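You operate a simulated robot arm through the tools that you are given. There is no shell and no other tool.

The job below is to be done with a simulated robot arm. You get a single attempt, and the scene is never put back.

## Task
Switch on the black box, then the monitor, then the yellow box; check Diver 1's line.
Fine: white button for the monitor; hold the red talk button till its green lamp lights; leave knobs, plugs and the other buttons alone.

The check looks at the end state, three seconds after you hand in, the way a careful person would. Anything else that was tipped, shoved, dropped, spilled or broken makes it a failure.

## Robot
A 7-joint arm with a two-finger parallel gripper, fixed in place. Base frame: the origin is on the floor under the middle of its stand, x ahead of it, y to its left, z up; the work surface is at about z = 850. Lengths are in mm, angles in degrees, forces in N, time in s.
With the tool pointing down near the work surface it reaches from about 380 to 800 mm from the base axis. Its first joint turns from -143.0 to 143.0 degrees. Payload 3 kg.
The TCP is the grasp point between the finger pads, 30 mm short of the fingertips. In the tool frame z runs along the fingers and y along their closing line. The gripper opens to 110 mm. The fingers are 20 mm wide and 10 mm thick; the gripper's body (48 by 112 mm) begins 55 mm behind the TCP.
Orientation is told as [roll, pitch, yaw] about the base's x, y, z axes, in that order, counted from this pose: with the fingers straight down and closing along the base's y, the tool's x points along the base's -x, its y along +y and its z along -z.

## Interface
- The arm moves only by the tool servo_tool. Its argument "steps" is one flat list of numbers, 7 for each row, row after row: the shift along the base's x, y, z in mm, then the turn, a rotation vector about the base's x, y, z in degrees, then the gripper command, from -1 (shut) to 1 (fully open), values between in proportion. In form: [x, y, z, ax, ay, az, hand, x, y, z, ax, ay, az, hand, ...]. A call has 1 to 20 rows; each row shifts and turns the commanded pose from where the row before left it. Each row takes 0.2 s and may step no farther than 50 mm and 8.6 degrees from the row before; otherwise, or with a gripper value out of range, the whole call is refused. A pose out of reach is approached as far as the arm can. The call stops where the force on the tool passes 90 N (or 10 N more than at its start, if that is more) or the arm is blocked; 0.2 s more then pass. The fingers move at their own pace (about 153 mm/s each) and stop on an object; they squeeze with about 38 N. The grip force told is the motor's: it shows also when the fingers shut on nothing. Time passes only in rows, and 0.2 s behind the last, so rows that do not move let the fingers close. The reply holds the time, the measured pose of the TCP, the force on the tool along the base axes, the opening and the grip force, in the units named above and with some noise, with the torque about the TCP (base axes, N m) and any sound that the robot's microphone picked up.
- Cameras (640 x 400 px; columns grow to the right, rows downward): "scene" is fixed at [50.5, -651.9, 1400.1]; the picture's right is [0.77, -0.64, 0.00], its down [-0.30, -0.36, -0.89] and it looks along [0.57, 0.68, -0.46] (base axes); focal length 364 px, centre (320, 200). "wrist" rides on the gripper at [72, 17, -103] in the tool frame; the picture's right is [-0.23, 0.97, 0.00], its down [-0.76, -0.18, -0.62] and it looks along [-0.61, -0.14, 0.78] (tool axes); focal length 222 px, centre (320, 200). There is no depth. A picture from a camera that has moved, and an enlarged one, comes with that camera's place and axes in the base frame and with its lens.
- grab_frame(camera): a new picture of that camera. The clock stands still meanwhile.
- slide_trunk(by): moves the trunk up (or, below 0, down) by that many mm; the arm rides with it, the base frame stays. It gives what a move gives, with no picture.
- inspect(camera, box): a new picture of the part [left, top, right, bottom] of that camera's present view, enlarged. The clock stands still meanwhile.
- hand_in(): hands the job in; it is judged then, once.

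Nothing tells you positions but the pictures and the camera data. Unless the task says otherwise, let go and move clear before handing in.

The tools are called as a command line: name --argument value ..., lists and objects as JSON in quotes. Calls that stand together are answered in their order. servo_tool: Moves the arm, as the interface text tells. Its arguments: {"type":"object","properties":{"steps":{"type":"array","items":{"type":"number"}}},"required":["steps"]} The other tools are called the same way: slide_trunk (by) moves the trunk up or down; grab_frame (camera) takes a picture; inspect (camera, box) takes an enlarged picture of a part of a camera's view; hand_in () hands the job in.

At the start:

```text
time_s: 0.0
eef_pos: [519.0, -25.2, 1154.9]
ee_rot: [0.0, 0.1, 0.0]
ft_force: [0.2, 0.5, -0.7]
ft_torque: [-0.01, 0.05, -0.01]
grip_width: 110.3
grasp_force: 0.2
trunk travel left (down, up): [-400.0, 90.0]
```

scene: 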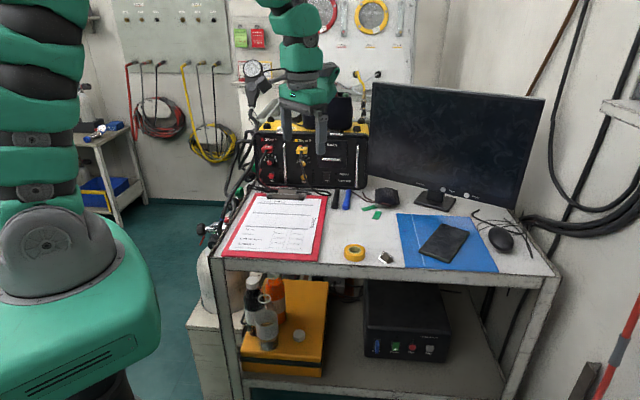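
wrist: 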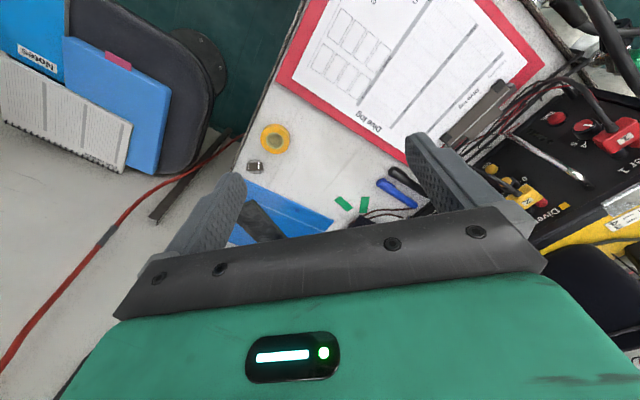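

I see a workbench with a yellow/black diver comms box, a monitor, and a black box on the lower shelf. I'll take closer looks at each before moving.

inspect --camera "scene" --box '[340, 270, 480, 370]'

inspect --camera "scene" --box '[240, 110, 380, 210]'

inspect --camera "scene" --box '[400, 150, 540, 250]'

inspect --camera "scene" --box '[220, 170, 360, 270]'

inspect --camera "wrist" --box '[440, 60, 640, 260]'

```text
4.00 times, centred on (410, 320) of scene
camera zoom: at [50.5, -651.9, 1400.1], right [0.77, -0.64, 0.0], down [-0.3, -0.36, -0.89], along [0.57, 0.68, -0.46], focal length 1455 px, centre (-40, -280)
```

zoom: 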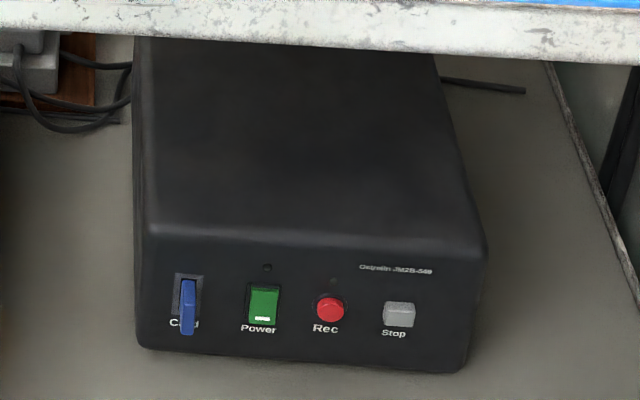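

```text
4.00 times, centred on (310, 160) of scene
camera zoom: at [50.5, -651.9, 1400.1], right [0.77, -0.64, 0.0], down [-0.3, -0.36, -0.89], along [0.57, 0.68, -0.46], focal length 1455 px, centre (360, 360)
```

zoom: 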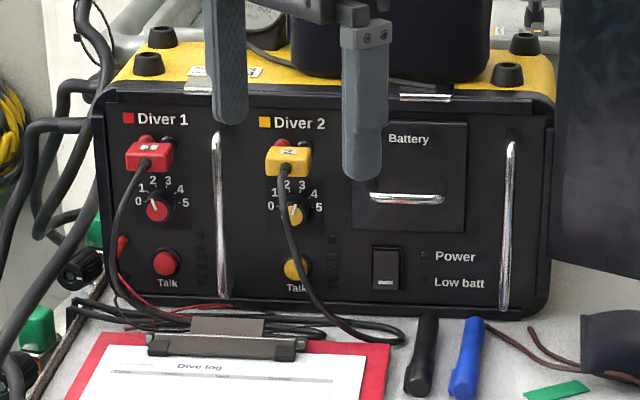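

```text
4.00 times, centred on (470, 200) of scene
camera zoom: at [50.5, -651.9, 1400.1], right [0.77, -0.64, 0.0], down [-0.3, -0.36, -0.89], along [0.57, 0.68, -0.46], focal length 1455 px, centre (-280, 200)
```

zoom: 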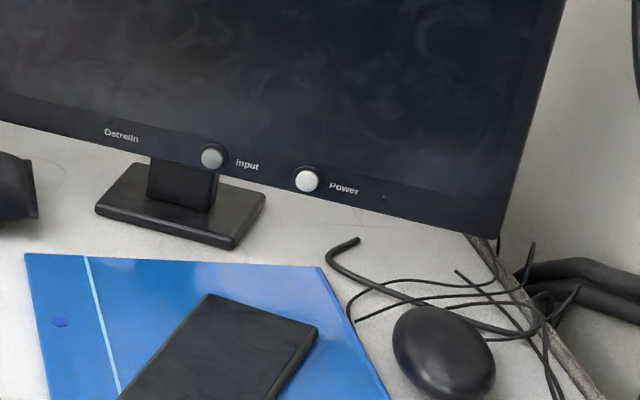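

```text
4.00 times, centred on (290, 220) of scene
camera zoom: at [50.5, -651.9, 1400.1], right [0.77, -0.64, 0.0], down [-0.3, -0.36, -0.89], along [0.57, 0.68, -0.46], focal length 1455 px, centre (440, 120)
```

zoom: 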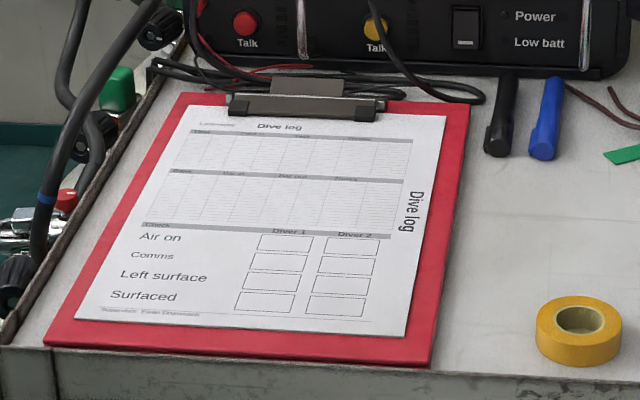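

```text
2.00 times, centred on (540, 160) of wrist
camera zoom: at [444.9, -9.2, 1258.6], right [0.23, 0.97, 0.0], down [0.76, -0.18, 0.62], along [0.61, -0.14, -0.78], focal length 444 px, centre (-120, 280)
```

zoom: 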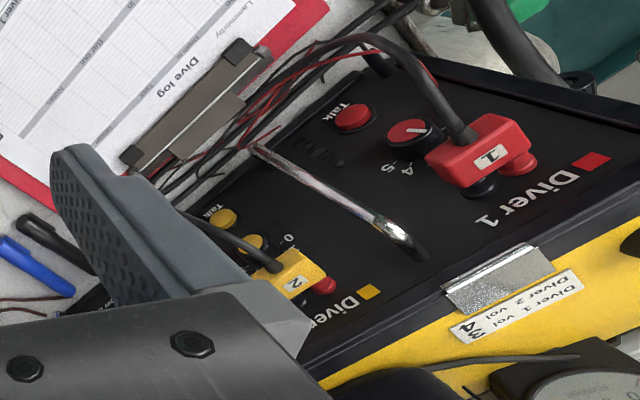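

The bench stands at about 45° to the base: the black recorder is on the lower shelf, the monitor at right-back and the yellow comms box at left-back. I'll zoom in on the switches to see how they work.

inspect --camera "scene" --box '[365, 325, 445, 375]'

inspect --camera "scene" --box '[325, 160, 375, 191]'

inspect --camera "scene" --box '[258, 130, 318, 190]'

inspect --camera "scene" --box '[190, 240, 390, 400]'

inspect --camera "scene" --box '[390, 240, 590, 400]'

```text
8.00 times, centred on (405, 350) of scene
camera zoom: at [50.5, -651.9, 1400.1], right [0.77, -0.64, 0.0], down [-0.3, -0.36, -0.89], along [0.57, 0.68, -0.46], focal length 2910 px, centre (-360, -1000)
```

zoom: 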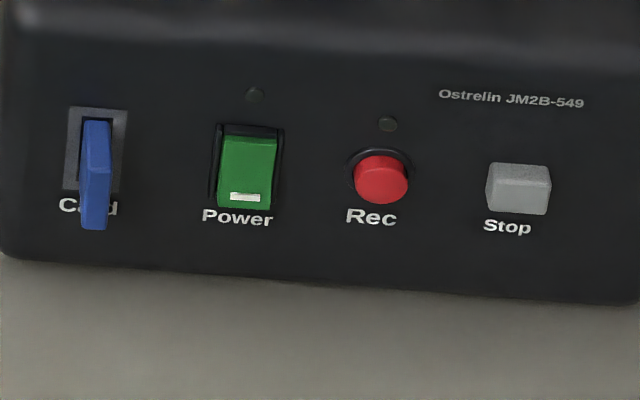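

```text
12.80 times, centred on (350, 176) of scene
camera zoom: at [50.5, -651.9, 1400.1], right [0.77, -0.64, 0.0], down [-0.3, -0.36, -0.89], along [0.57, 0.68, -0.46], focal length 4656 px, centre (-64, 514)
```

zoom: 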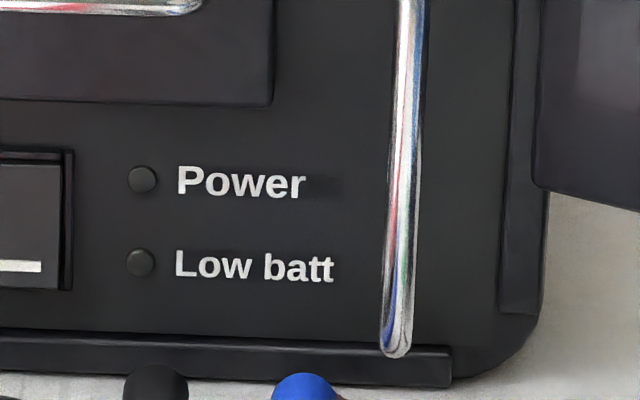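

```text
6.67 times, centred on (288, 160) of scene
camera zoom: at [50.5, -651.9, 1400.1], right [0.77, -0.64, 0.0], down [-0.3, -0.36, -0.89], along [0.57, 0.68, -0.46], focal length 2425 px, centre (533, 467)
```

zoom: 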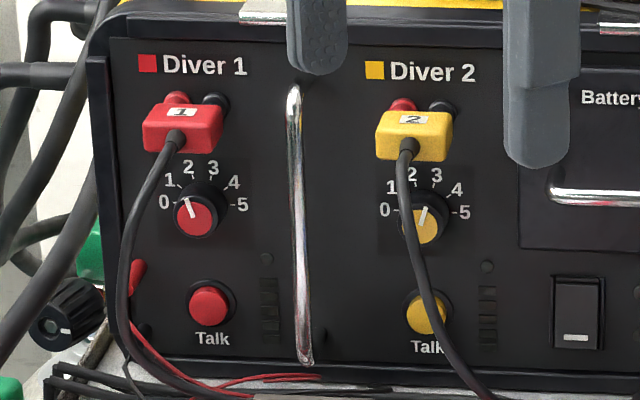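

```text
2.50 times, centred on (290, 320) of scene
camera zoom: at [50.5, -651.9, 1400.1], right [0.77, -0.64, 0.0], down [-0.3, -0.36, -0.89], along [0.57, 0.68, -0.46], focal length 909 px, centre (395, -100)
```

zoom: 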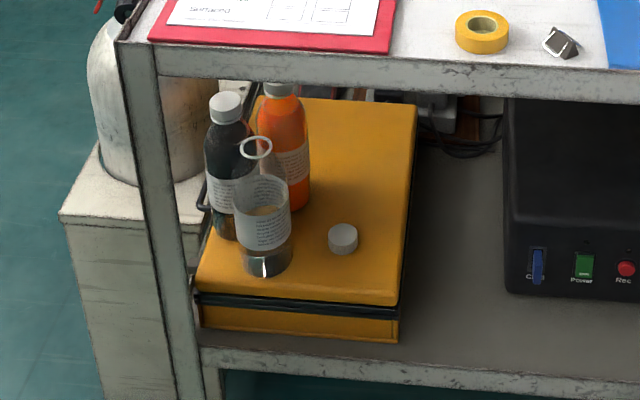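

```text
2.50 times, centred on (490, 320) of scene
camera zoom: at [50.5, -651.9, 1400.1], right [0.77, -0.64, 0.0], down [-0.3, -0.36, -0.89], along [0.57, 0.68, -0.46], focal length 909 px, centre (-105, -100)
```

zoom: 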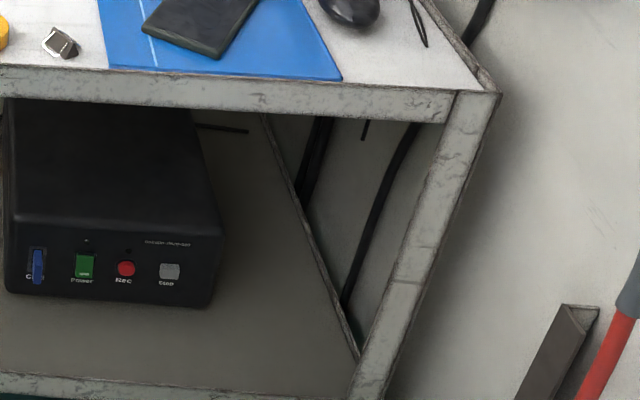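

The shelf is at about z≈400 and the recorder's green rocker at about (745, -191, 450). Before moving I want a look at what stands to the right of the arm, since I need to come down outside the bench front.

inspect --camera "wrist" --box '[0, 0, 320, 200]'

inspect --camera "scene" --box '[480, 240, 640, 400]'

inspect --camera "scene" --box '[0, 0, 340, 212]'

```text
2.00 times, centred on (160, 100) of wrist
camera zoom: at [444.9, -9.2, 1258.6], right [0.23, 0.97, 0.0], down [0.76, -0.18, 0.62], along [0.61, -0.14, -0.78], focal length 444 px, centre (640, 400)
```

zoom: 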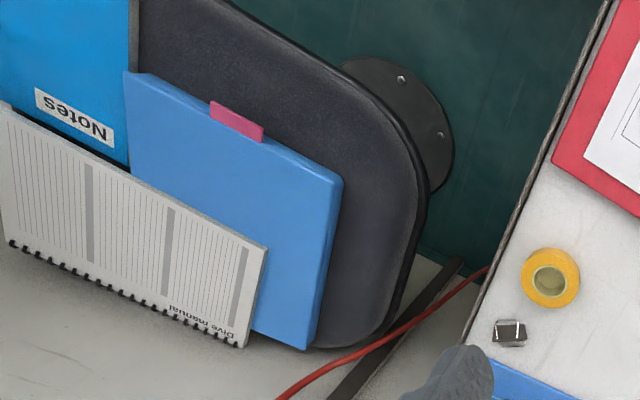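

```text
2.50 times, centred on (560, 320) of scene
camera zoom: at [50.5, -651.9, 1400.1], right [0.77, -0.64, 0.0], down [-0.3, -0.36, -0.89], along [0.57, 0.68, -0.46], focal length 909 px, centre (-280, -100)
```

zoom: 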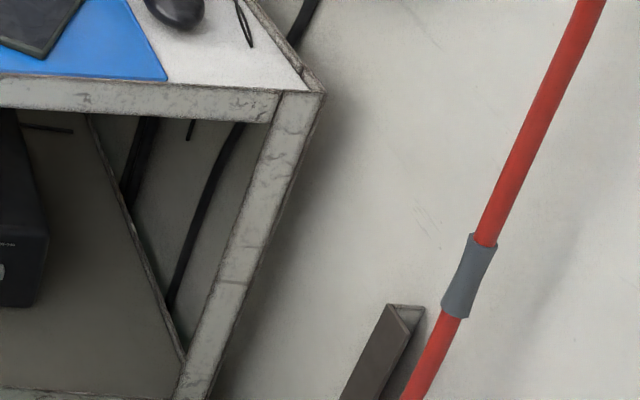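

```text
1.88 times, centred on (170, 106) of scene
camera zoom: at [50.5, -651.9, 1400.1], right [0.77, -0.64, 0.0], down [-0.3, -0.36, -0.89], along [0.57, 0.68, -0.46], focal length 685 px, centre (602, 377)
```

zoom: 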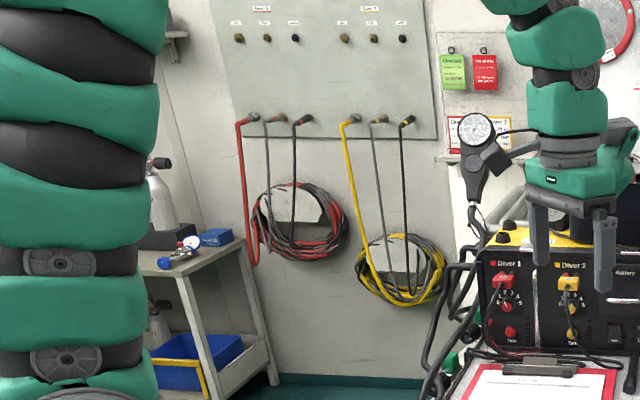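

A stool with notebooks stands to the right of the arm, close to where I need to come down. I'll close the fingers and shift sideways high up to get parallax on it.

servo_tool --steps '[0, -40, 0, 0, 0, 0, -1, 0, -40, 0, 0, 0, 0, -1, 0, -40, 0, 0, 0, 0, -1, 0, -40, 0, 0, 0, 0, -1, 0, -40, 0, 0, 0, 0, -1]'

grab_frame --camera "wrist"

grab_frame --camera "scene"

```text
time_s: 1.2
eef_pos: [518.1, -226.7, 1156.3]
ee_rot: [-0.1, 0.1, 0.1]
ft_force: [-0.2, 0.8, 0.4]
ft_torque: [-0.04, 0.01, 0.03]
grip_width: 0.1
grasp_force: 38.0
trunk travel left (down, up): [-400.0, 90.0]
```

```text
taken
camera wrist: at [444.3, -209.0, 1259.6], right [0.23, 0.97, 0.0], down [0.76, -0.18, 0.62], along [0.61, -0.14, -0.78], focal length 222 px, centre (320, 200)
```

wrist: 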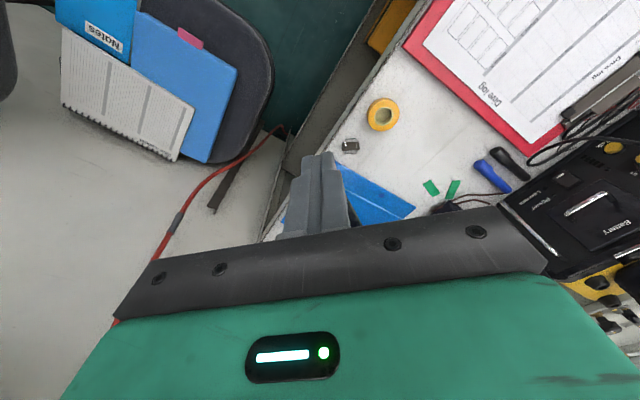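

```text
taken
```

scene: 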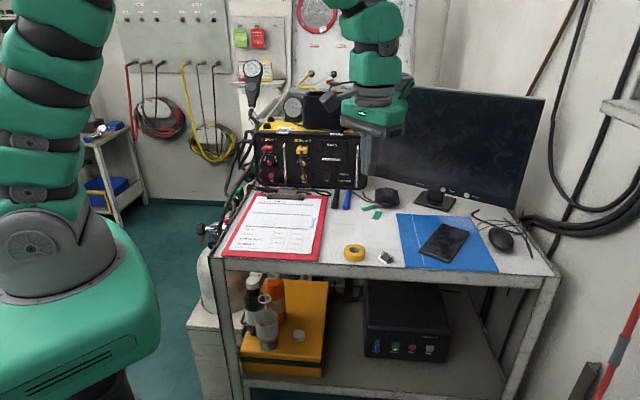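

The stool seat edge is at about (542, -374) around z 510–600, so I should come down between it and the bench front. I'll turn the tool to face the bench (yaw 45°) while staying high.

servo_tool --steps '[-2, -10, 0, 0, 0, 7.5, -1, -2, -10, 0, 0, 0, 7.5, -1, -2, -10, 0, 0, 0, 7.5, -1, -2, -10, 0, 0, 0, 7.5, -1, -1, -10, 0, 0, 0, 7.5, -1, 0, -6, 0, 0, 0, 7.5, -1]'

grab_frame --camera "wrist"

grab_frame --camera "scene"

```text
time_s: 2.6
eef_pos: [509.3, -281.8, 1155.7]
ee_rot: [0.0, 0.0, 45.1]
ft_force: [0.8, -0.1, 0.1]
ft_torque: [0.01, -0.01, 0.0]
grip_width: 0.0
grasp_force: 38.0
trunk travel left (down, up): [-400.0, 90.0]
```

```text
taken
camera wrist: at [445.1, -321.3, 1259.6], right [-0.53, 0.85, 0.0], down [0.66, 0.42, 0.62], along [0.53, 0.33, -0.78], focal length 222 px, centre (320, 200)
```

wrist: 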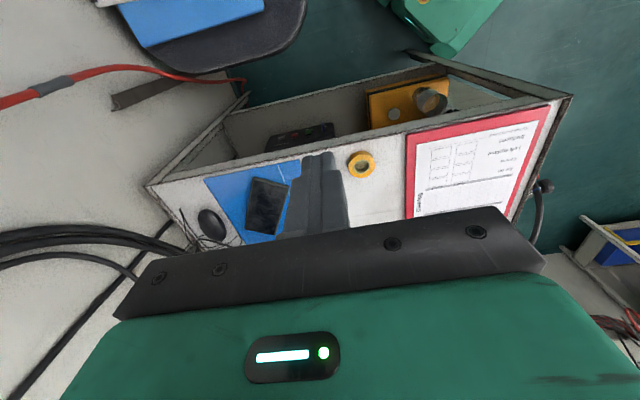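

```text
taken
```

scene: 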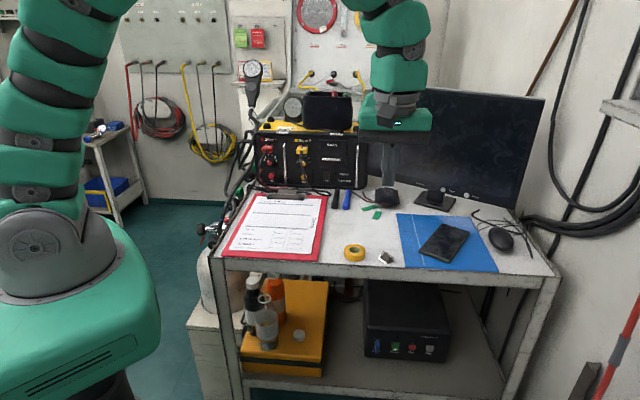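

Bench front is at p≈286 mm along the 45° direction, the stool's edge at p≈120, so there is a gap to work in. I'll lower the trunk in two stages with the arm over that gap.

slide_trunk --by -200

grab_frame --camera "wrist"

grab_frame --camera "scene"

```text
time_s: 4.8
eef_pos: [509.3, -280.6, 955.6]
ee_rot: [0.0, 0.0, 44.8]
ft_force: [-0.2, 0.7, 0.2]
ft_torque: [0.02, -0.02, 0.02]
grip_width: 0.0
grasp_force: 37.8
trunk travel left (down, up): [-200.0, 290.0]
```

```text
taken
camera wrist: at [445.0, -320.9, 1059.3], right [-0.53, 0.85, 0.0], down [0.66, 0.41, 0.62], along [0.53, 0.33, -0.78], focal length 222 px, centre (320, 200)
```

wrist: 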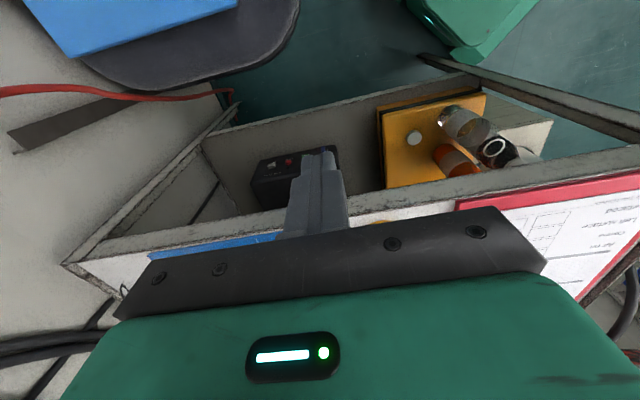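

```text
taken
```

scene: 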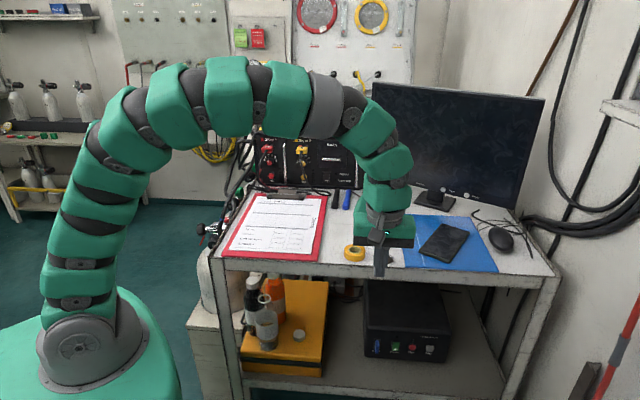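

Clear so far. Lowering the trunk the rest of the way.

slide_trunk --by -180

grab_frame --camera "wrist"

grab_frame --camera "scene"

```text
time_s: 6.8
eef_pos: [509.8, -281.4, 776.0]
ee_rot: [-0.1, 0.0, 44.9]
ft_force: [0.5, 0.3, 0.0]
ft_torque: [0.02, 0.01, 0.0]
grip_width: 0.1
grasp_force: 37.0
trunk travel left (down, up): [-20.0, 470.0]
```

```text
taken
camera wrist: at [444.9, -320.9, 879.3], right [-0.53, 0.85, 0.0], down [0.66, 0.41, 0.62], along [0.53, 0.33, -0.78], focal length 222 px, centre (320, 200)
```

wrist: 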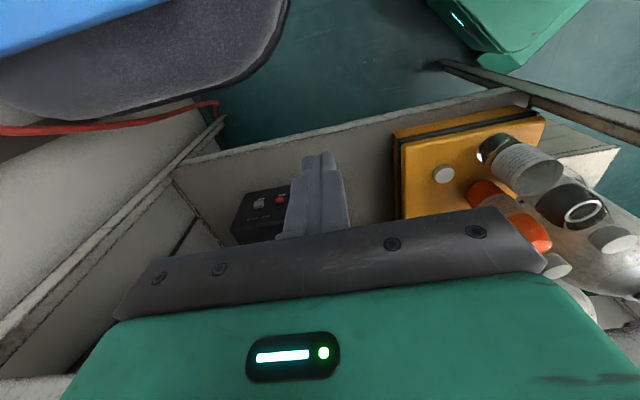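

```text
taken
```

scene: 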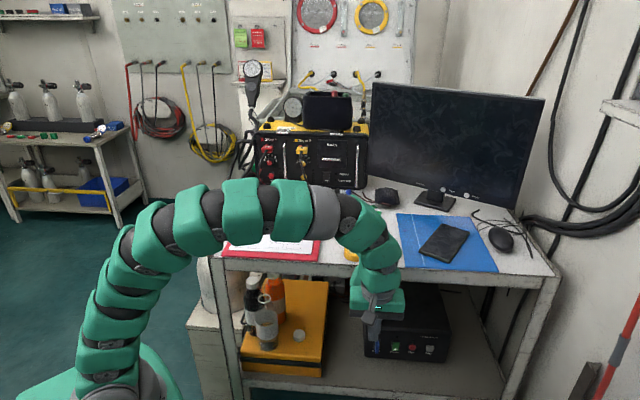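

The gap is clear. Next I tilt the tool toward the bench (about 48° from straight down) while staying above stool height.

servo_tool --steps '[11, 0, 0, 5.657, -5.657, 0, -1, 11, 0, 0, 5.657, -5.657, 0, -1, 11, 0, 0, 5.657, -5.657, 0, -1, 11, 0, 0, 5.657, -5.657, 0, -1, 11, 0, 0, 5.657, -5.657, 0, -1, 11, 0, 0, 5.657, -5.657, 0, -1]'

grab_frame --camera "wrist"

grab_frame --camera "scene"

```text
time_s: 8.2
eef_pos: [574.5, -281.1, 774.6]
ee_rot: [0.0, -48.1, 45.0]
ft_force: [0.9, 0.9, 0.1]
ft_torque: [-0.04, 0.05, 0.01]
grip_width: 0.2
grasp_force: 37.7
trunk travel left (down, up): [-20.0, 470.0]
```

```text
taken
camera wrist: at [473.4, -358.7, 790.6], right [-0.58, 0.8, 0.17], down [0.16, -0.09, 0.98], along [0.8, 0.6, -0.07], focal length 222 px, centre (320, 200)
```

wrist: 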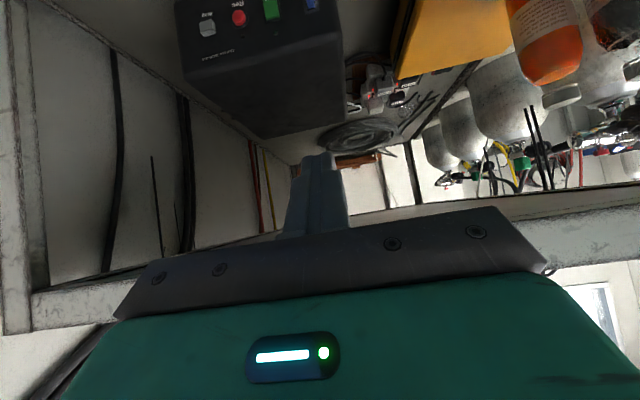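

```text
taken
```

scene: 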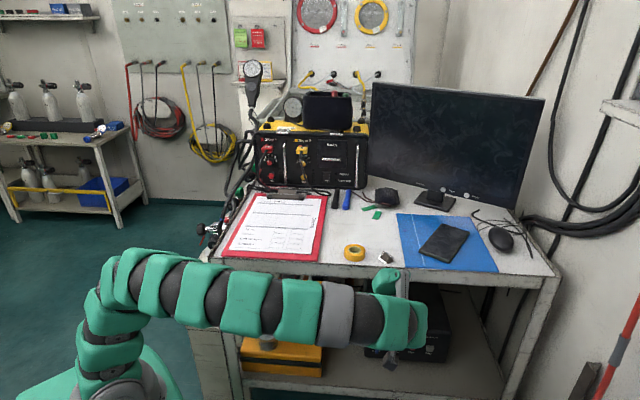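

The wrist view (upside-down) confirms the recorder and its green rocker at about s≈660, z≈455. I'll move down and in under the tabletop in steps.

servo_tool --steps '[11.2, -0.6, -28, 0, 0, 0, -1, 11.2, -0.6, -28, 0, 0, 0, -1, 11.2, -0.6, -28, 0, 0, 0, -1, 31.1, 16, 0, 0, 0, 0, -1, 31.1, 16, 0, 0, 0, 0, -1, 31.1, 16, 0, 0, 0, 0, -1]'

grab_frame --camera "wrist"

grab_frame --camera "scene"

```text
time_s: 9.3
eef_pos: [647.6, -269.2, 687.0]
ee_rot: [0.5, -47.8, 44.2]
ft_force: [-4.6, -7.4, -10.4]
ft_torque: [0.93, -0.47, -0.05]
grip_width: 0.0
grasp_force: 37.6
trunk travel left (down, up): [-20.0, 470.0]
stopped in row 5: the force on the tool passed its limit at 123 N (the readings are from after the stop); the commanded pose is now the measured one
```

```text
taken
camera wrist: at [546.0, -345.8, 703.4], right [-0.57, 0.8, 0.17], down [0.17, -0.09, 0.98], along [0.8, 0.59, -0.08], focal length 222 px, centre (320, 200)
```

wrist: 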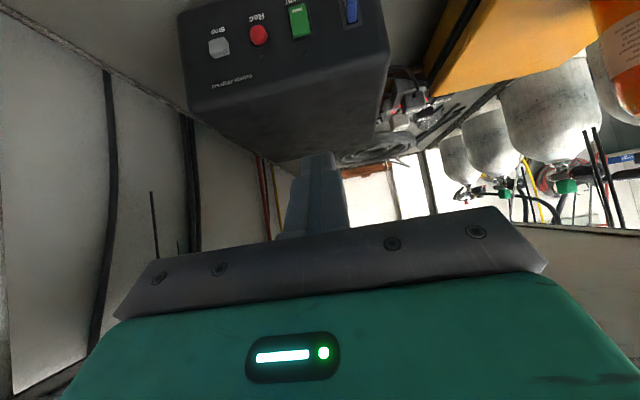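

```text
taken
```

scene: 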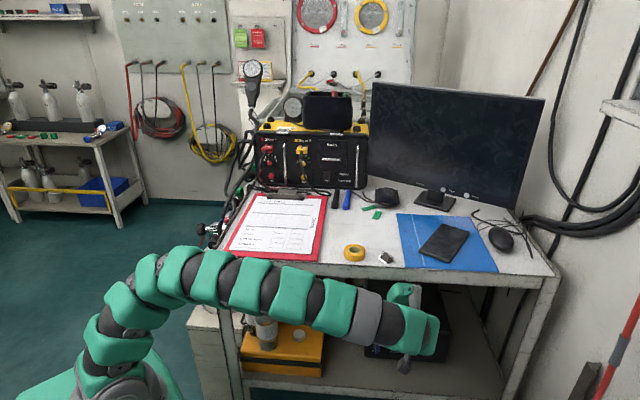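

Something on the hand touched, most likely the bench's front frame from below/outside. Let me look closely before anything else.

inspect --camera "scene" --box '[330, 240, 470, 390]'

```text
2.67 times, centred on (400, 315) of scene
camera zoom: at [50.5, -651.9, 1400.1], right [0.77, -0.64, 0.0], down [-0.3, -0.36, -0.89], along [0.57, 0.68, -0.46], focal length 970 px, centre (107, -107)
```

zoom: 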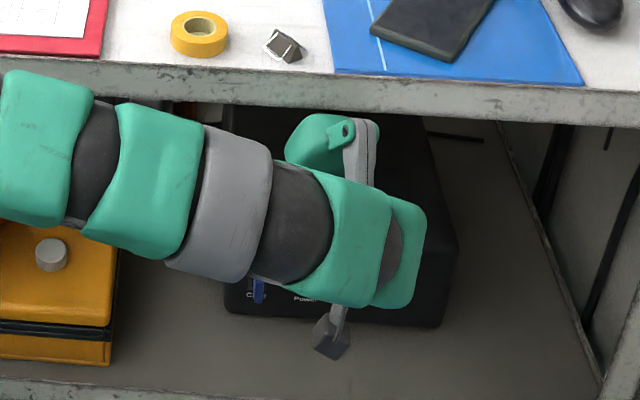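

The hand has a bulge on its front side that caught the bench's front frame (frame spans z≈818–853). I'll back off, reduce the tilt, go lower until the bulge is under the frame, and only then go forward.

servo_tool --steps '[-27.5, -27.5, 0, 0, 0, 0, -1, -27.5, -27.5, 0, 0, 0, 0, -1, 0, 0, 0, -5.657, 5.657, 0, -1, 0, 0, 0, -5.657, 5.657, 0, -1, 0, 0, -25, 0, 0, 0, -1, 0, 0, -25, 0, 0, 0, -1, 0, 0, -25, 0, 0, 0, -1]'

grab_frame --camera "wrist"

inspect --camera "scene" --box '[240, 200, 480, 400]'

```text
time_s: 10.9
eef_pos: [593.8, -323.8, 613.4]
ee_rot: [0.1, -31.7, 44.7]
ft_force: [0.6, -0.1, 0.8]
ft_torque: [0.01, -0.03, -0.02]
grip_width: 0.0
grasp_force: 37.7
trunk travel left (down, up): [-20.0, 470.0]
```

```text
taken
camera wrist: at [497.9, -393.2, 663.8], right [-0.55, 0.83, 0.12], down [0.35, 0.1, 0.93], along [0.76, 0.55, -0.35], focal length 222 px, centre (320, 200)
```

wrist: 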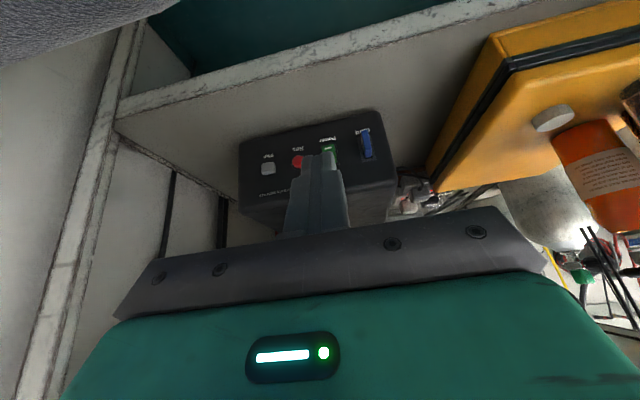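

```text
2.00 times, centred on (360, 300) of scene
camera zoom: at [50.5, -651.9, 1400.1], right [0.77, -0.64, 0.0], down [-0.3, -0.36, -0.89], along [0.57, 0.68, -0.46], focal length 727 px, centre (240, 0)
```

zoom: 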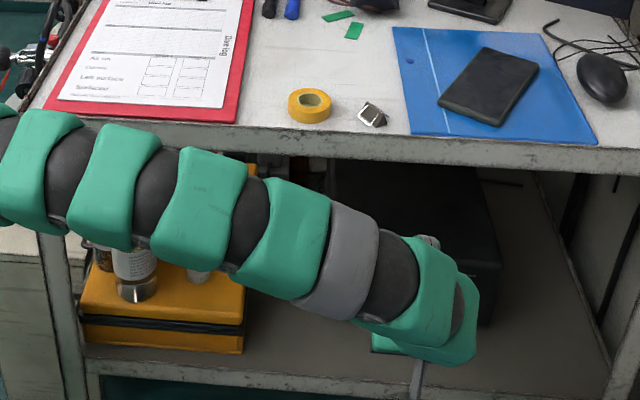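

Clear now: the bulge is below the frame, and the stool seat (z≈555, edge p≈117) is out of the way. Moving forward, tilting, and looking again.

servo_tool --steps '[28.3, 28.3, 0, 0, 0, 0, -1, 28.3, 28.3, 0, 0, 0, 0, -1, 5, 0, 0, 5.657, -5.657, 0, -1, 5, 0, 0, 5.657, -5.657, 0, -1]'

grab_frame --camera "wrist"

inspect --camera "scene" --box '[240, 200, 480, 400]'

```text
time_s: 11.9
eef_pos: [660.2, -266.8, 615.3]
ee_rot: [0.1, -47.9, 44.6]
ft_force: [0.2, 0.5, -0.6]
ft_torque: [-0.03, 0.01, -0.02]
grip_width: 0.0
grasp_force: 37.8
trunk travel left (down, up): [-20.0, 470.0]
```

```text
taken
camera wrist: at [558.9, -342.8, 630.0], right [-0.58, 0.8, 0.17], down [0.16, -0.09, 0.98], along [0.8, 0.59, -0.07], focal length 222 px, centre (320, 200)
```

wrist: 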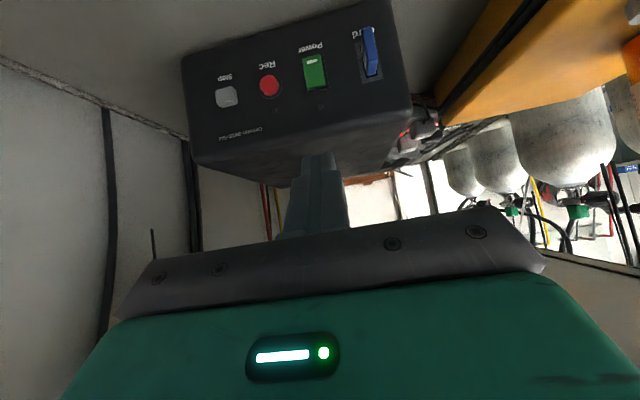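

```text
2.00 times, centred on (360, 300) of scene
camera zoom: at [50.5, -651.9, 1400.1], right [0.77, -0.64, 0.0], down [-0.3, -0.36, -0.89], along [0.57, 0.68, -0.46], focal length 727 px, centre (240, 0)
```

zoom: 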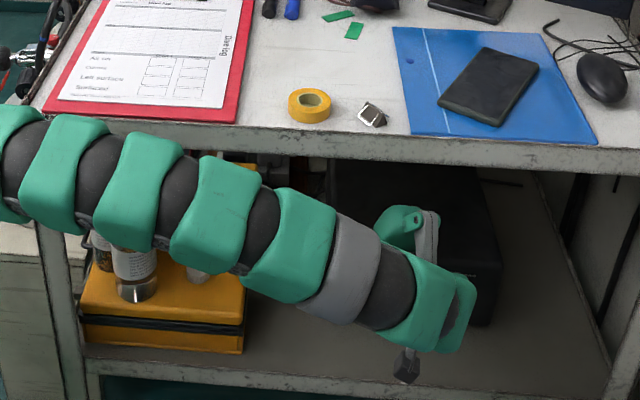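

The rocker with its mark is in clear view at about s≈655, z≈452, face p≈394. Lowering to button height with the tip still ~25 mm short of the face.

servo_tool --steps '[10.1, 10.1, -37, 0, 0, 0.2, -1, 10.1, 10.1, -37, 0, 0, 0.2, -1, 10.1, 10.1, -37, 0, 0, 0, -1, 10.1, 10.1, -37, 0, 0, 0, -1, 0, 0, 0, 0, 0, 0, -1]'

grab_frame --camera "wrist"

inspect --camera "scene" --box '[240, 200, 480, 400]'

```text
time_s: 13.1
eef_pos: [700.2, -226.3, 466.0]
ee_rot: [0.0, -47.9, 44.9]
ft_force: [-0.1, 0.1, 0.9]
ft_torque: [0.02, -0.01, 0.0]
grip_width: 0.1
grasp_force: 37.6
trunk travel left (down, up): [-20.0, 470.0]
```

```text
taken
camera wrist: at [599.3, -303.6, 482.3], right [-0.58, 0.8, 0.17], down [0.16, -0.09, 0.98], along [0.8, 0.6, -0.08], focal length 222 px, centre (320, 200)
```

wrist: 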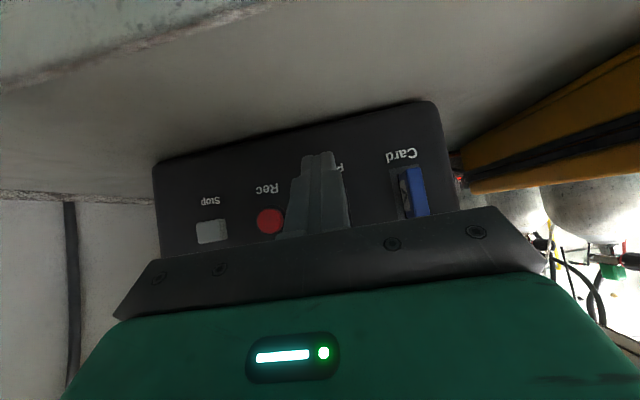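

```text
2.00 times, centred on (360, 300) of scene
camera zoom: at [50.5, -651.9, 1400.1], right [0.77, -0.64, 0.0], down [-0.3, -0.36, -0.89], along [0.57, 0.68, -0.46], focal length 727 px, centre (240, 0)
```

zoom: 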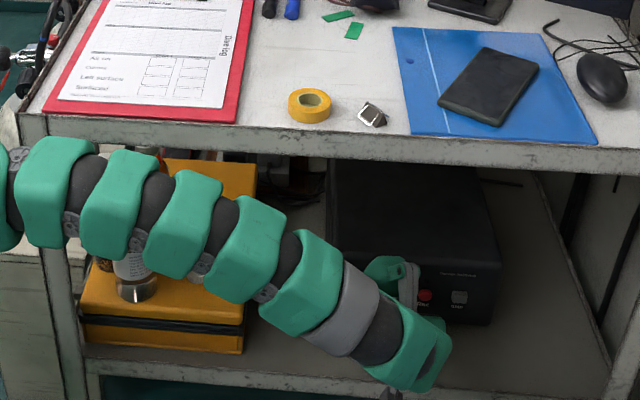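

inspect --camera "wrist" --box '[240, 110, 440, 235]'

```text
3.20 times, centred on (340, 172) of wrist
camera zoom: at [599.3, -303.6, 482.3], right [-0.58, 0.8, 0.17], down [0.16, -0.09, 0.98], along [0.8, 0.6, -0.08], focal length 711 px, centre (256, 288)
```

zoom: 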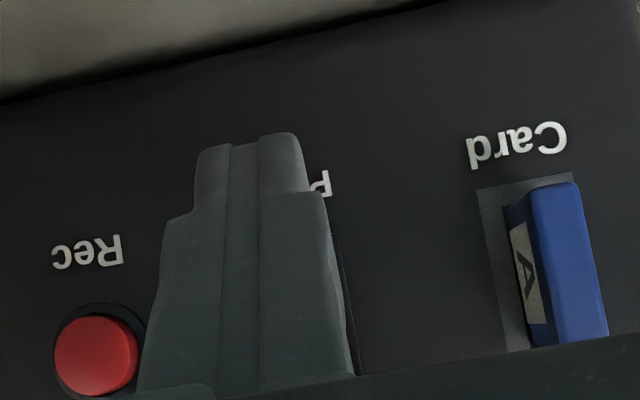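

Tip is centred on the rocker (s≈655) and aimed at its lower half (z≈453). Pressing forward slowly.

servo_tool --steps '[10, 10, 0, 0, 0, 0, -1, 5, 5, 0, 0, 0, 0, -1, 2, 2, 0, 0, 0, 0, -1, 2, 2, 0, 0, 0, 0, -1]'

inspect --camera "wrist" --box '[240, 110, 440, 235]'

```text
time_s: 14.1
eef_pos: [715.5, -212.5, 464.7]
ee_rot: [0.2, -47.5, 44.4]
ft_force: [-60.3, -27.8, 10.7]
ft_torque: [-0.05, 0.63, 0.67]
grip_width: 0.0
grasp_force: 37.7
trunk travel left (down, up): [-20.0, 470.0]
```

```text
3.20 times, centred on (340, 172) of wrist
camera zoom: at [613.5, -288.9, 481.9], right [-0.58, 0.8, 0.17], down [0.16, -0.09, 0.98], along [0.8, 0.59, -0.08], focal length 711 px, centre (256, 288)
```

zoom: 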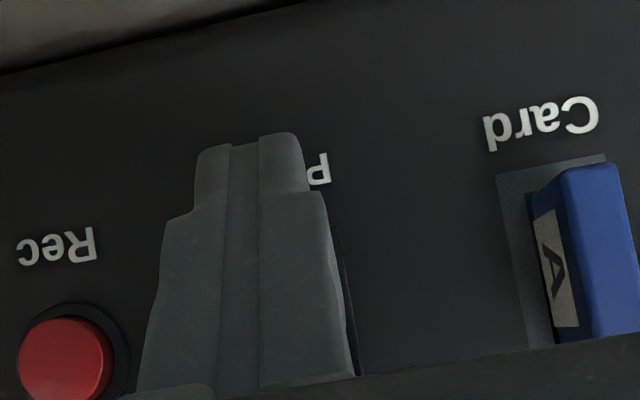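

There is firm contact at the tip right on the rocker. I'll back off and raise a little so the camera can see the rocker and its lamp.

servo_tool --steps '[-10, -10, 0, 0, 0, 0, -1, -12, -12, 20, 0, 0, 0, -1, 0, 0, 30, 0, 0, 0, -1, 0, 0, 20, 0, 0, 0, -1]'

inspect --camera "wrist" --box '[240, 60, 440, 185]'

```text
time_s: 15.1
eef_pos: [698.5, -227.4, 535.7]
ee_rot: [0.2, -47.7, 44.9]
ft_force: [0.0, -0.1, -0.7]
ft_torque: [0.01, 0.0, -0.02]
grip_width: 0.0
grasp_force: 37.5
trunk travel left (down, up): [-20.0, 470.0]
```

```text
3.20 times, centred on (340, 122) of wrist
camera zoom: at [596.8, -305.6, 552.1], right [-0.58, 0.8, 0.17], down [0.16, -0.09, 0.98], along [0.8, 0.6, -0.08], focal length 711 px, centre (256, 448)
```

zoom: 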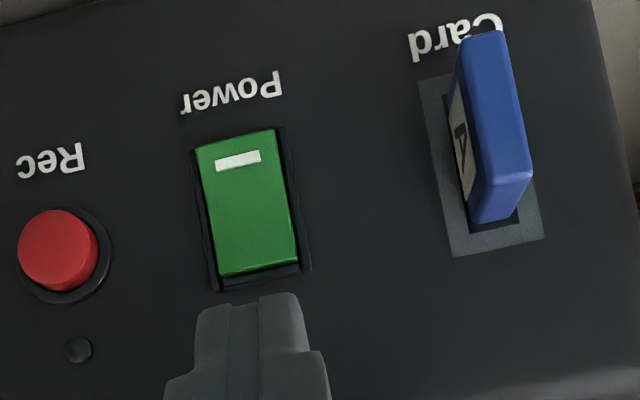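

servo_tool --steps '[0, 0, 30, 0, 0, 0, -1, 0, 0, 20, 0, 0, 0, -1]'

inspect --camera "wrist" --box '[240, 20, 440, 145]'

```text
time_s: 15.7
eef_pos: [698.3, -229.6, 587.6]
ee_rot: [0.1, -47.8, 44.9]
ft_force: [-0.3, -0.5, 0.2]
ft_torque: [-0.02, 0.02, -0.01]
grip_width: 0.0
grasp_force: 37.3
trunk travel left (down, up): [-20.0, 470.0]
```

```text
3.20 times, centred on (340, 82) of wrist
camera zoom: at [596.8, -305.6, 602.3], right [-0.58, 0.8, 0.17], down [0.16, -0.09, 0.98], along [0.8, 0.6, -0.08], focal length 711 px, centre (256, 576)
```

zoom: 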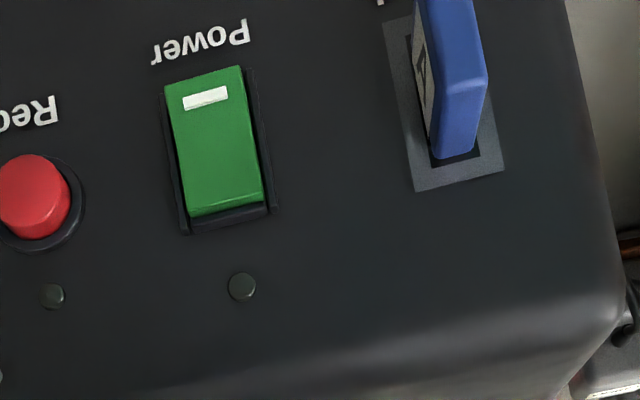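

The lamp is still dark and the rocker looks unchanged, so I need to understand which end of the rocker stands proud. Zooming in further.

inspect --camera "wrist" --box '[280, 30, 340, 120]'

inspect --camera "scene" --box '[320, 165, 350, 190]'

inspect --camera "scene" --box '[382, 330, 412, 362]'

```text
4.44 times, centred on (310, 75) of wrist
camera zoom: at [596.8, -305.6, 602.3], right [-0.58, 0.8, 0.17], down [0.16, -0.09, 0.98], along [0.8, 0.6, -0.08], focal length 987 px, centre (364, 756)
```

zoom: 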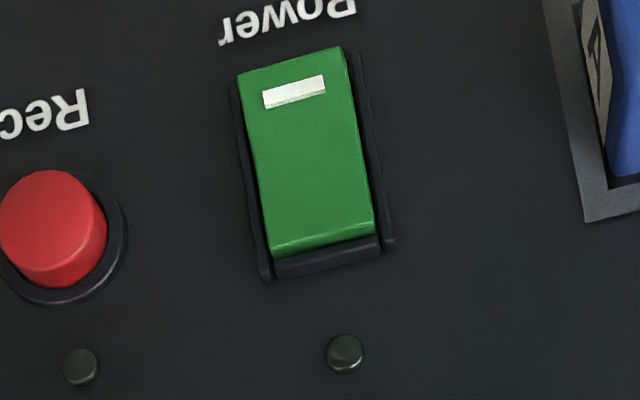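

```text
16.00 times, centred on (335, 178) of scene
camera zoom: at [50.5, -651.9, 1400.1], right [0.77, -0.64, 0.0], down [-0.3, -0.36, -0.89], along [0.57, 0.68, -0.46], focal length 5820 px, centre (80, 560)
```

zoom: 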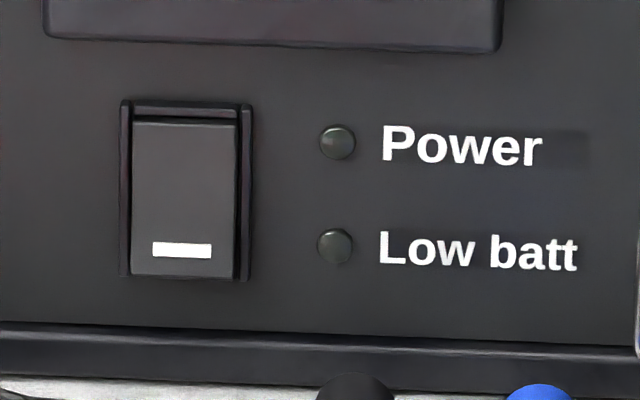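

```text
12.50 times, centred on (397, 346) of scene
camera zoom: at [50.5, -651.9, 1400.1], right [0.77, -0.64, 0.0], down [-0.3, -0.36, -0.89], along [0.57, 0.68, -0.46], focal length 4546 px, centre (-642, -1625)
```

zoom: 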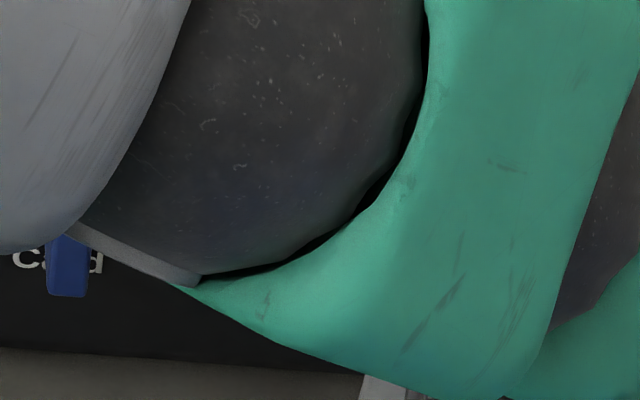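

The rocker's marked lower end does stand proud (~8 mm), but my first press was right at its bottom edge (z≈452, while it spans z≈450–488). The recorder hasn't shifted. I'll press again higher up, at z≈460.

servo_tool --steps '[0, 0.5, -38, 0, 0, 0, -1, 0, 0.5, -38, 0, 0, 0, -1, 0, 0, -38, 0, 0, 0, -1, 12, 12, 0, 0, 0, 0, -1, 4, 4, 0, 0, 0, 0, -1, 2, 2, 0, 0, 0, 0, -1]'

```text
time_s: 17.1
eef_pos: [713.8, -213.3, 468.9]
ee_rot: [0.2, -47.6, 44.6]
ft_force: [-21.2, -18.0, -13.0]
ft_torque: [-0.45, 0.29, -0.03]
grip_width: 0.0
grasp_force: 37.5
trunk travel left (down, up): [-20.0, 470.0]
```

Contact again with moderate force. Continuing the press gently.

servo_tool --steps '[2, 2, 0, 0, 0, 0, -1, 2, 2, 0, 0, 0, 0, -1, 2, 2, 0, 0, 0, 0, -1]'

```text
time_s: 17.9
eef_pos: [715.3, -213.2, 469.6]
ee_rot: [0.4, -47.1, 44.4]
ft_force: [-9.8, -3.6, 4.1]
ft_torque: [0.02, -0.01, 0.1]
grip_width: 0.0
grasp_force: 37.7
trunk travel left (down, up): [-20.0, 470.0]
stopped in row 3: the force on the tool passed its limit at 94 N (the readings are from after the stop); the commanded pose is now the measured one
```

servo_tool --steps '[-12, -12, 0, 0, 0, 0, -1, -5, -5, 40, 0, 0, 0, -1, 0, 0, 45, 0, 0, 0, -1, 0, 0, 30, 0, 0, 0, -1]'

inspect --camera "wrist" --box '[240, 20, 440, 145]'

grab_frame --camera "wrist"

grab_frame --camera "scene"

```text
time_s: 18.9
eef_pos: [699.8, -229.0, 583.8]
ee_rot: [0.4, -47.3, 44.3]
ft_force: [0.6, 0.6, -0.6]
ft_torque: [0.01, -0.02, 0.0]
grip_width: 0.0
grasp_force: 37.6
trunk travel left (down, up): [-20.0, 470.0]
```

```text
3.20 times, centred on (340, 82) of wrist
camera zoom: at [597.8, -304.8, 601.6], right [-0.57, 0.8, 0.17], down [0.17, -0.09, 0.98], along [0.8, 0.59, -0.09], focal length 711 px, centre (256, 576)
```

zoom: 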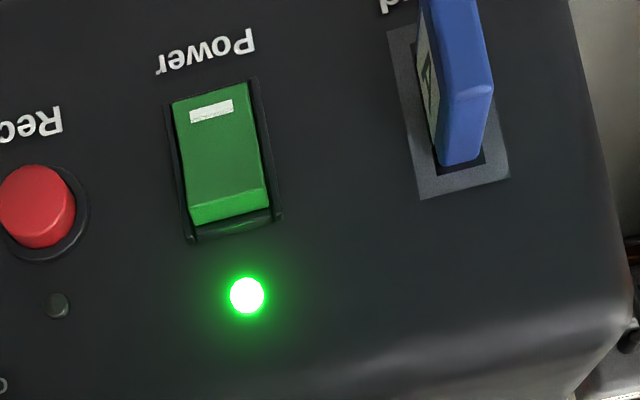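

```text
taken
camera wrist: at [597.8, -304.8, 601.6], right [-0.57, 0.8, 0.17], down [0.17, -0.09, 0.98], along [0.8, 0.59, -0.09], focal length 222 px, centre (320, 200)
```

wrist: 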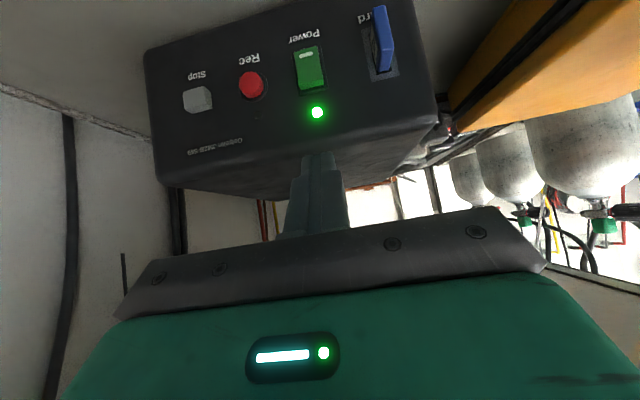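

```text
taken
```

scene: 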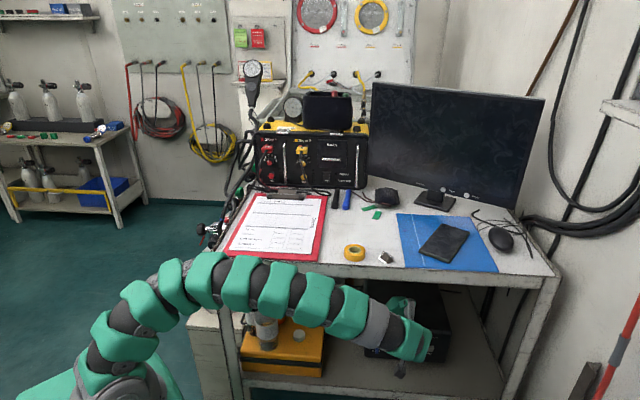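

The recorder's green lamp is lit, so the black box is on. Now I'll retrace the way out from under the bench.

servo_tool --steps '[-10, -10, 15, 0, 0, 0, -1, -14, -14, 15, 0, 0, 0, -1, -14, -14, 0, 0, 0, 0, -1, 0, 0, 0, -5.657, 5.657, 0, -1, 0, 0, 0, -5.657, 5.657, 0, -1, -28, -28, 0, 0, 0, 0, -1, -28, -28, 0, 0, 0, 0, -1, -6, -6, 0, 0, 0, 0, -1, 0, 0, 40, 0, 0, 0, -1, 0, 0, 40, 0, 0, 0, -1, 0, 0, 40, 0, 0, 0, -1]'

grab_frame --camera "scene"

grab_frame --camera "wrist"

```text
time_s: 21.3
eef_pos: [599.3, -328.8, 734.1]
ee_rot: [0.3, -31.2, 44.5]
ft_force: [-0.1, 0.5, 0.1]
ft_torque: [0.04, 0.0, 0.04]
grip_width: 0.0
grasp_force: 37.2
trunk travel left (down, up): [-20.0, 470.0]
```

```text
taken
```

scene: 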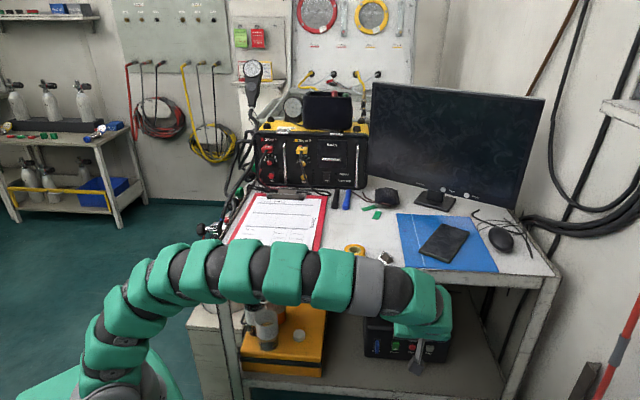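

```text
taken
camera wrist: at [504.3, -397.0, 785.4], right [-0.55, 0.83, 0.12], down [0.36, 0.1, 0.93], along [0.76, 0.55, -0.36], focal length 222 px, centre (320, 200)
```

wrist: 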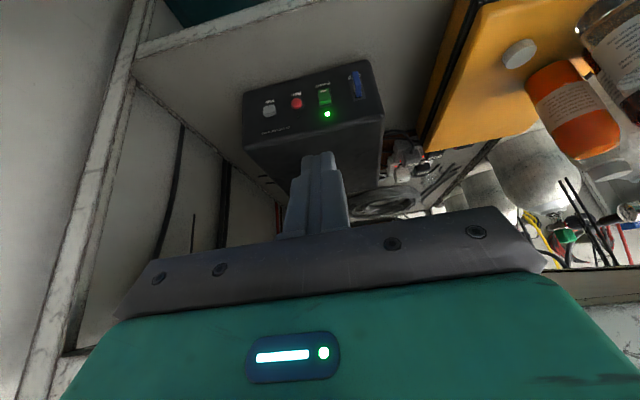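

Out from under the bench. I'll back off slightly from the frame and raise the trunk.

servo_tool --steps '[-12, -12, 10, 0, 0, 0, -1]'

slide_trunk --by 200

slide_trunk --by 150

grab_frame --camera "scene"

grab_frame --camera "wrist"

```text
time_s: 21.7
eef_pos: [587.4, -340.0, 744.0]
ee_rot: [0.2, -31.2, 44.5]
ft_force: [-0.2, 0.4, -0.1]
ft_torque: [0.01, 0.01, 0.0]
grip_width: 0.0
grasp_force: 37.8
trunk travel left (down, up): [-20.0, 470.0]
```

```text
time_s: 23.9
eef_pos: [586.6, -340.3, 943.7]
ee_rot: [0.2, -31.3, 44.5]
ft_force: [0.4, 0.6, 0.3]
ft_torque: [-0.02, -0.04, -0.02]
grip_width: 0.1
grasp_force: 37.9
trunk travel left (down, up): [-220.0, 270.0]
```

```text
time_s: 25.6
eef_pos: [586.0, -339.1, 1093.4]
ee_rot: [0.2, -31.2, 44.5]
ft_force: [0.3, 1.0, -0.3]
ft_torque: [0.0, -0.03, -0.02]
grip_width: 0.0
grasp_force: 38.0
trunk travel left (down, up): [-370.0, 120.0]
```

```text
taken
```

scene: 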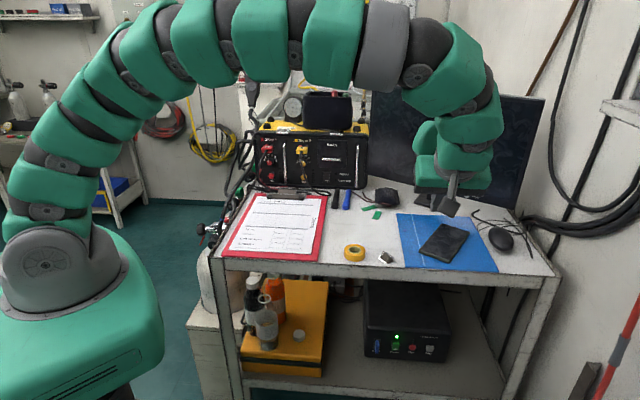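

```text
taken
camera wrist: at [492.3, -408.7, 1144.8], right [-0.55, 0.83, 0.12], down [0.36, 0.1, 0.93], along [0.76, 0.55, -0.36], focal length 222 px, centre (320, 200)
```

wrist: 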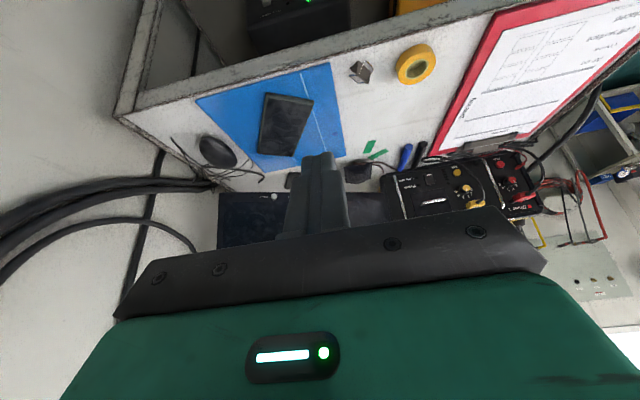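

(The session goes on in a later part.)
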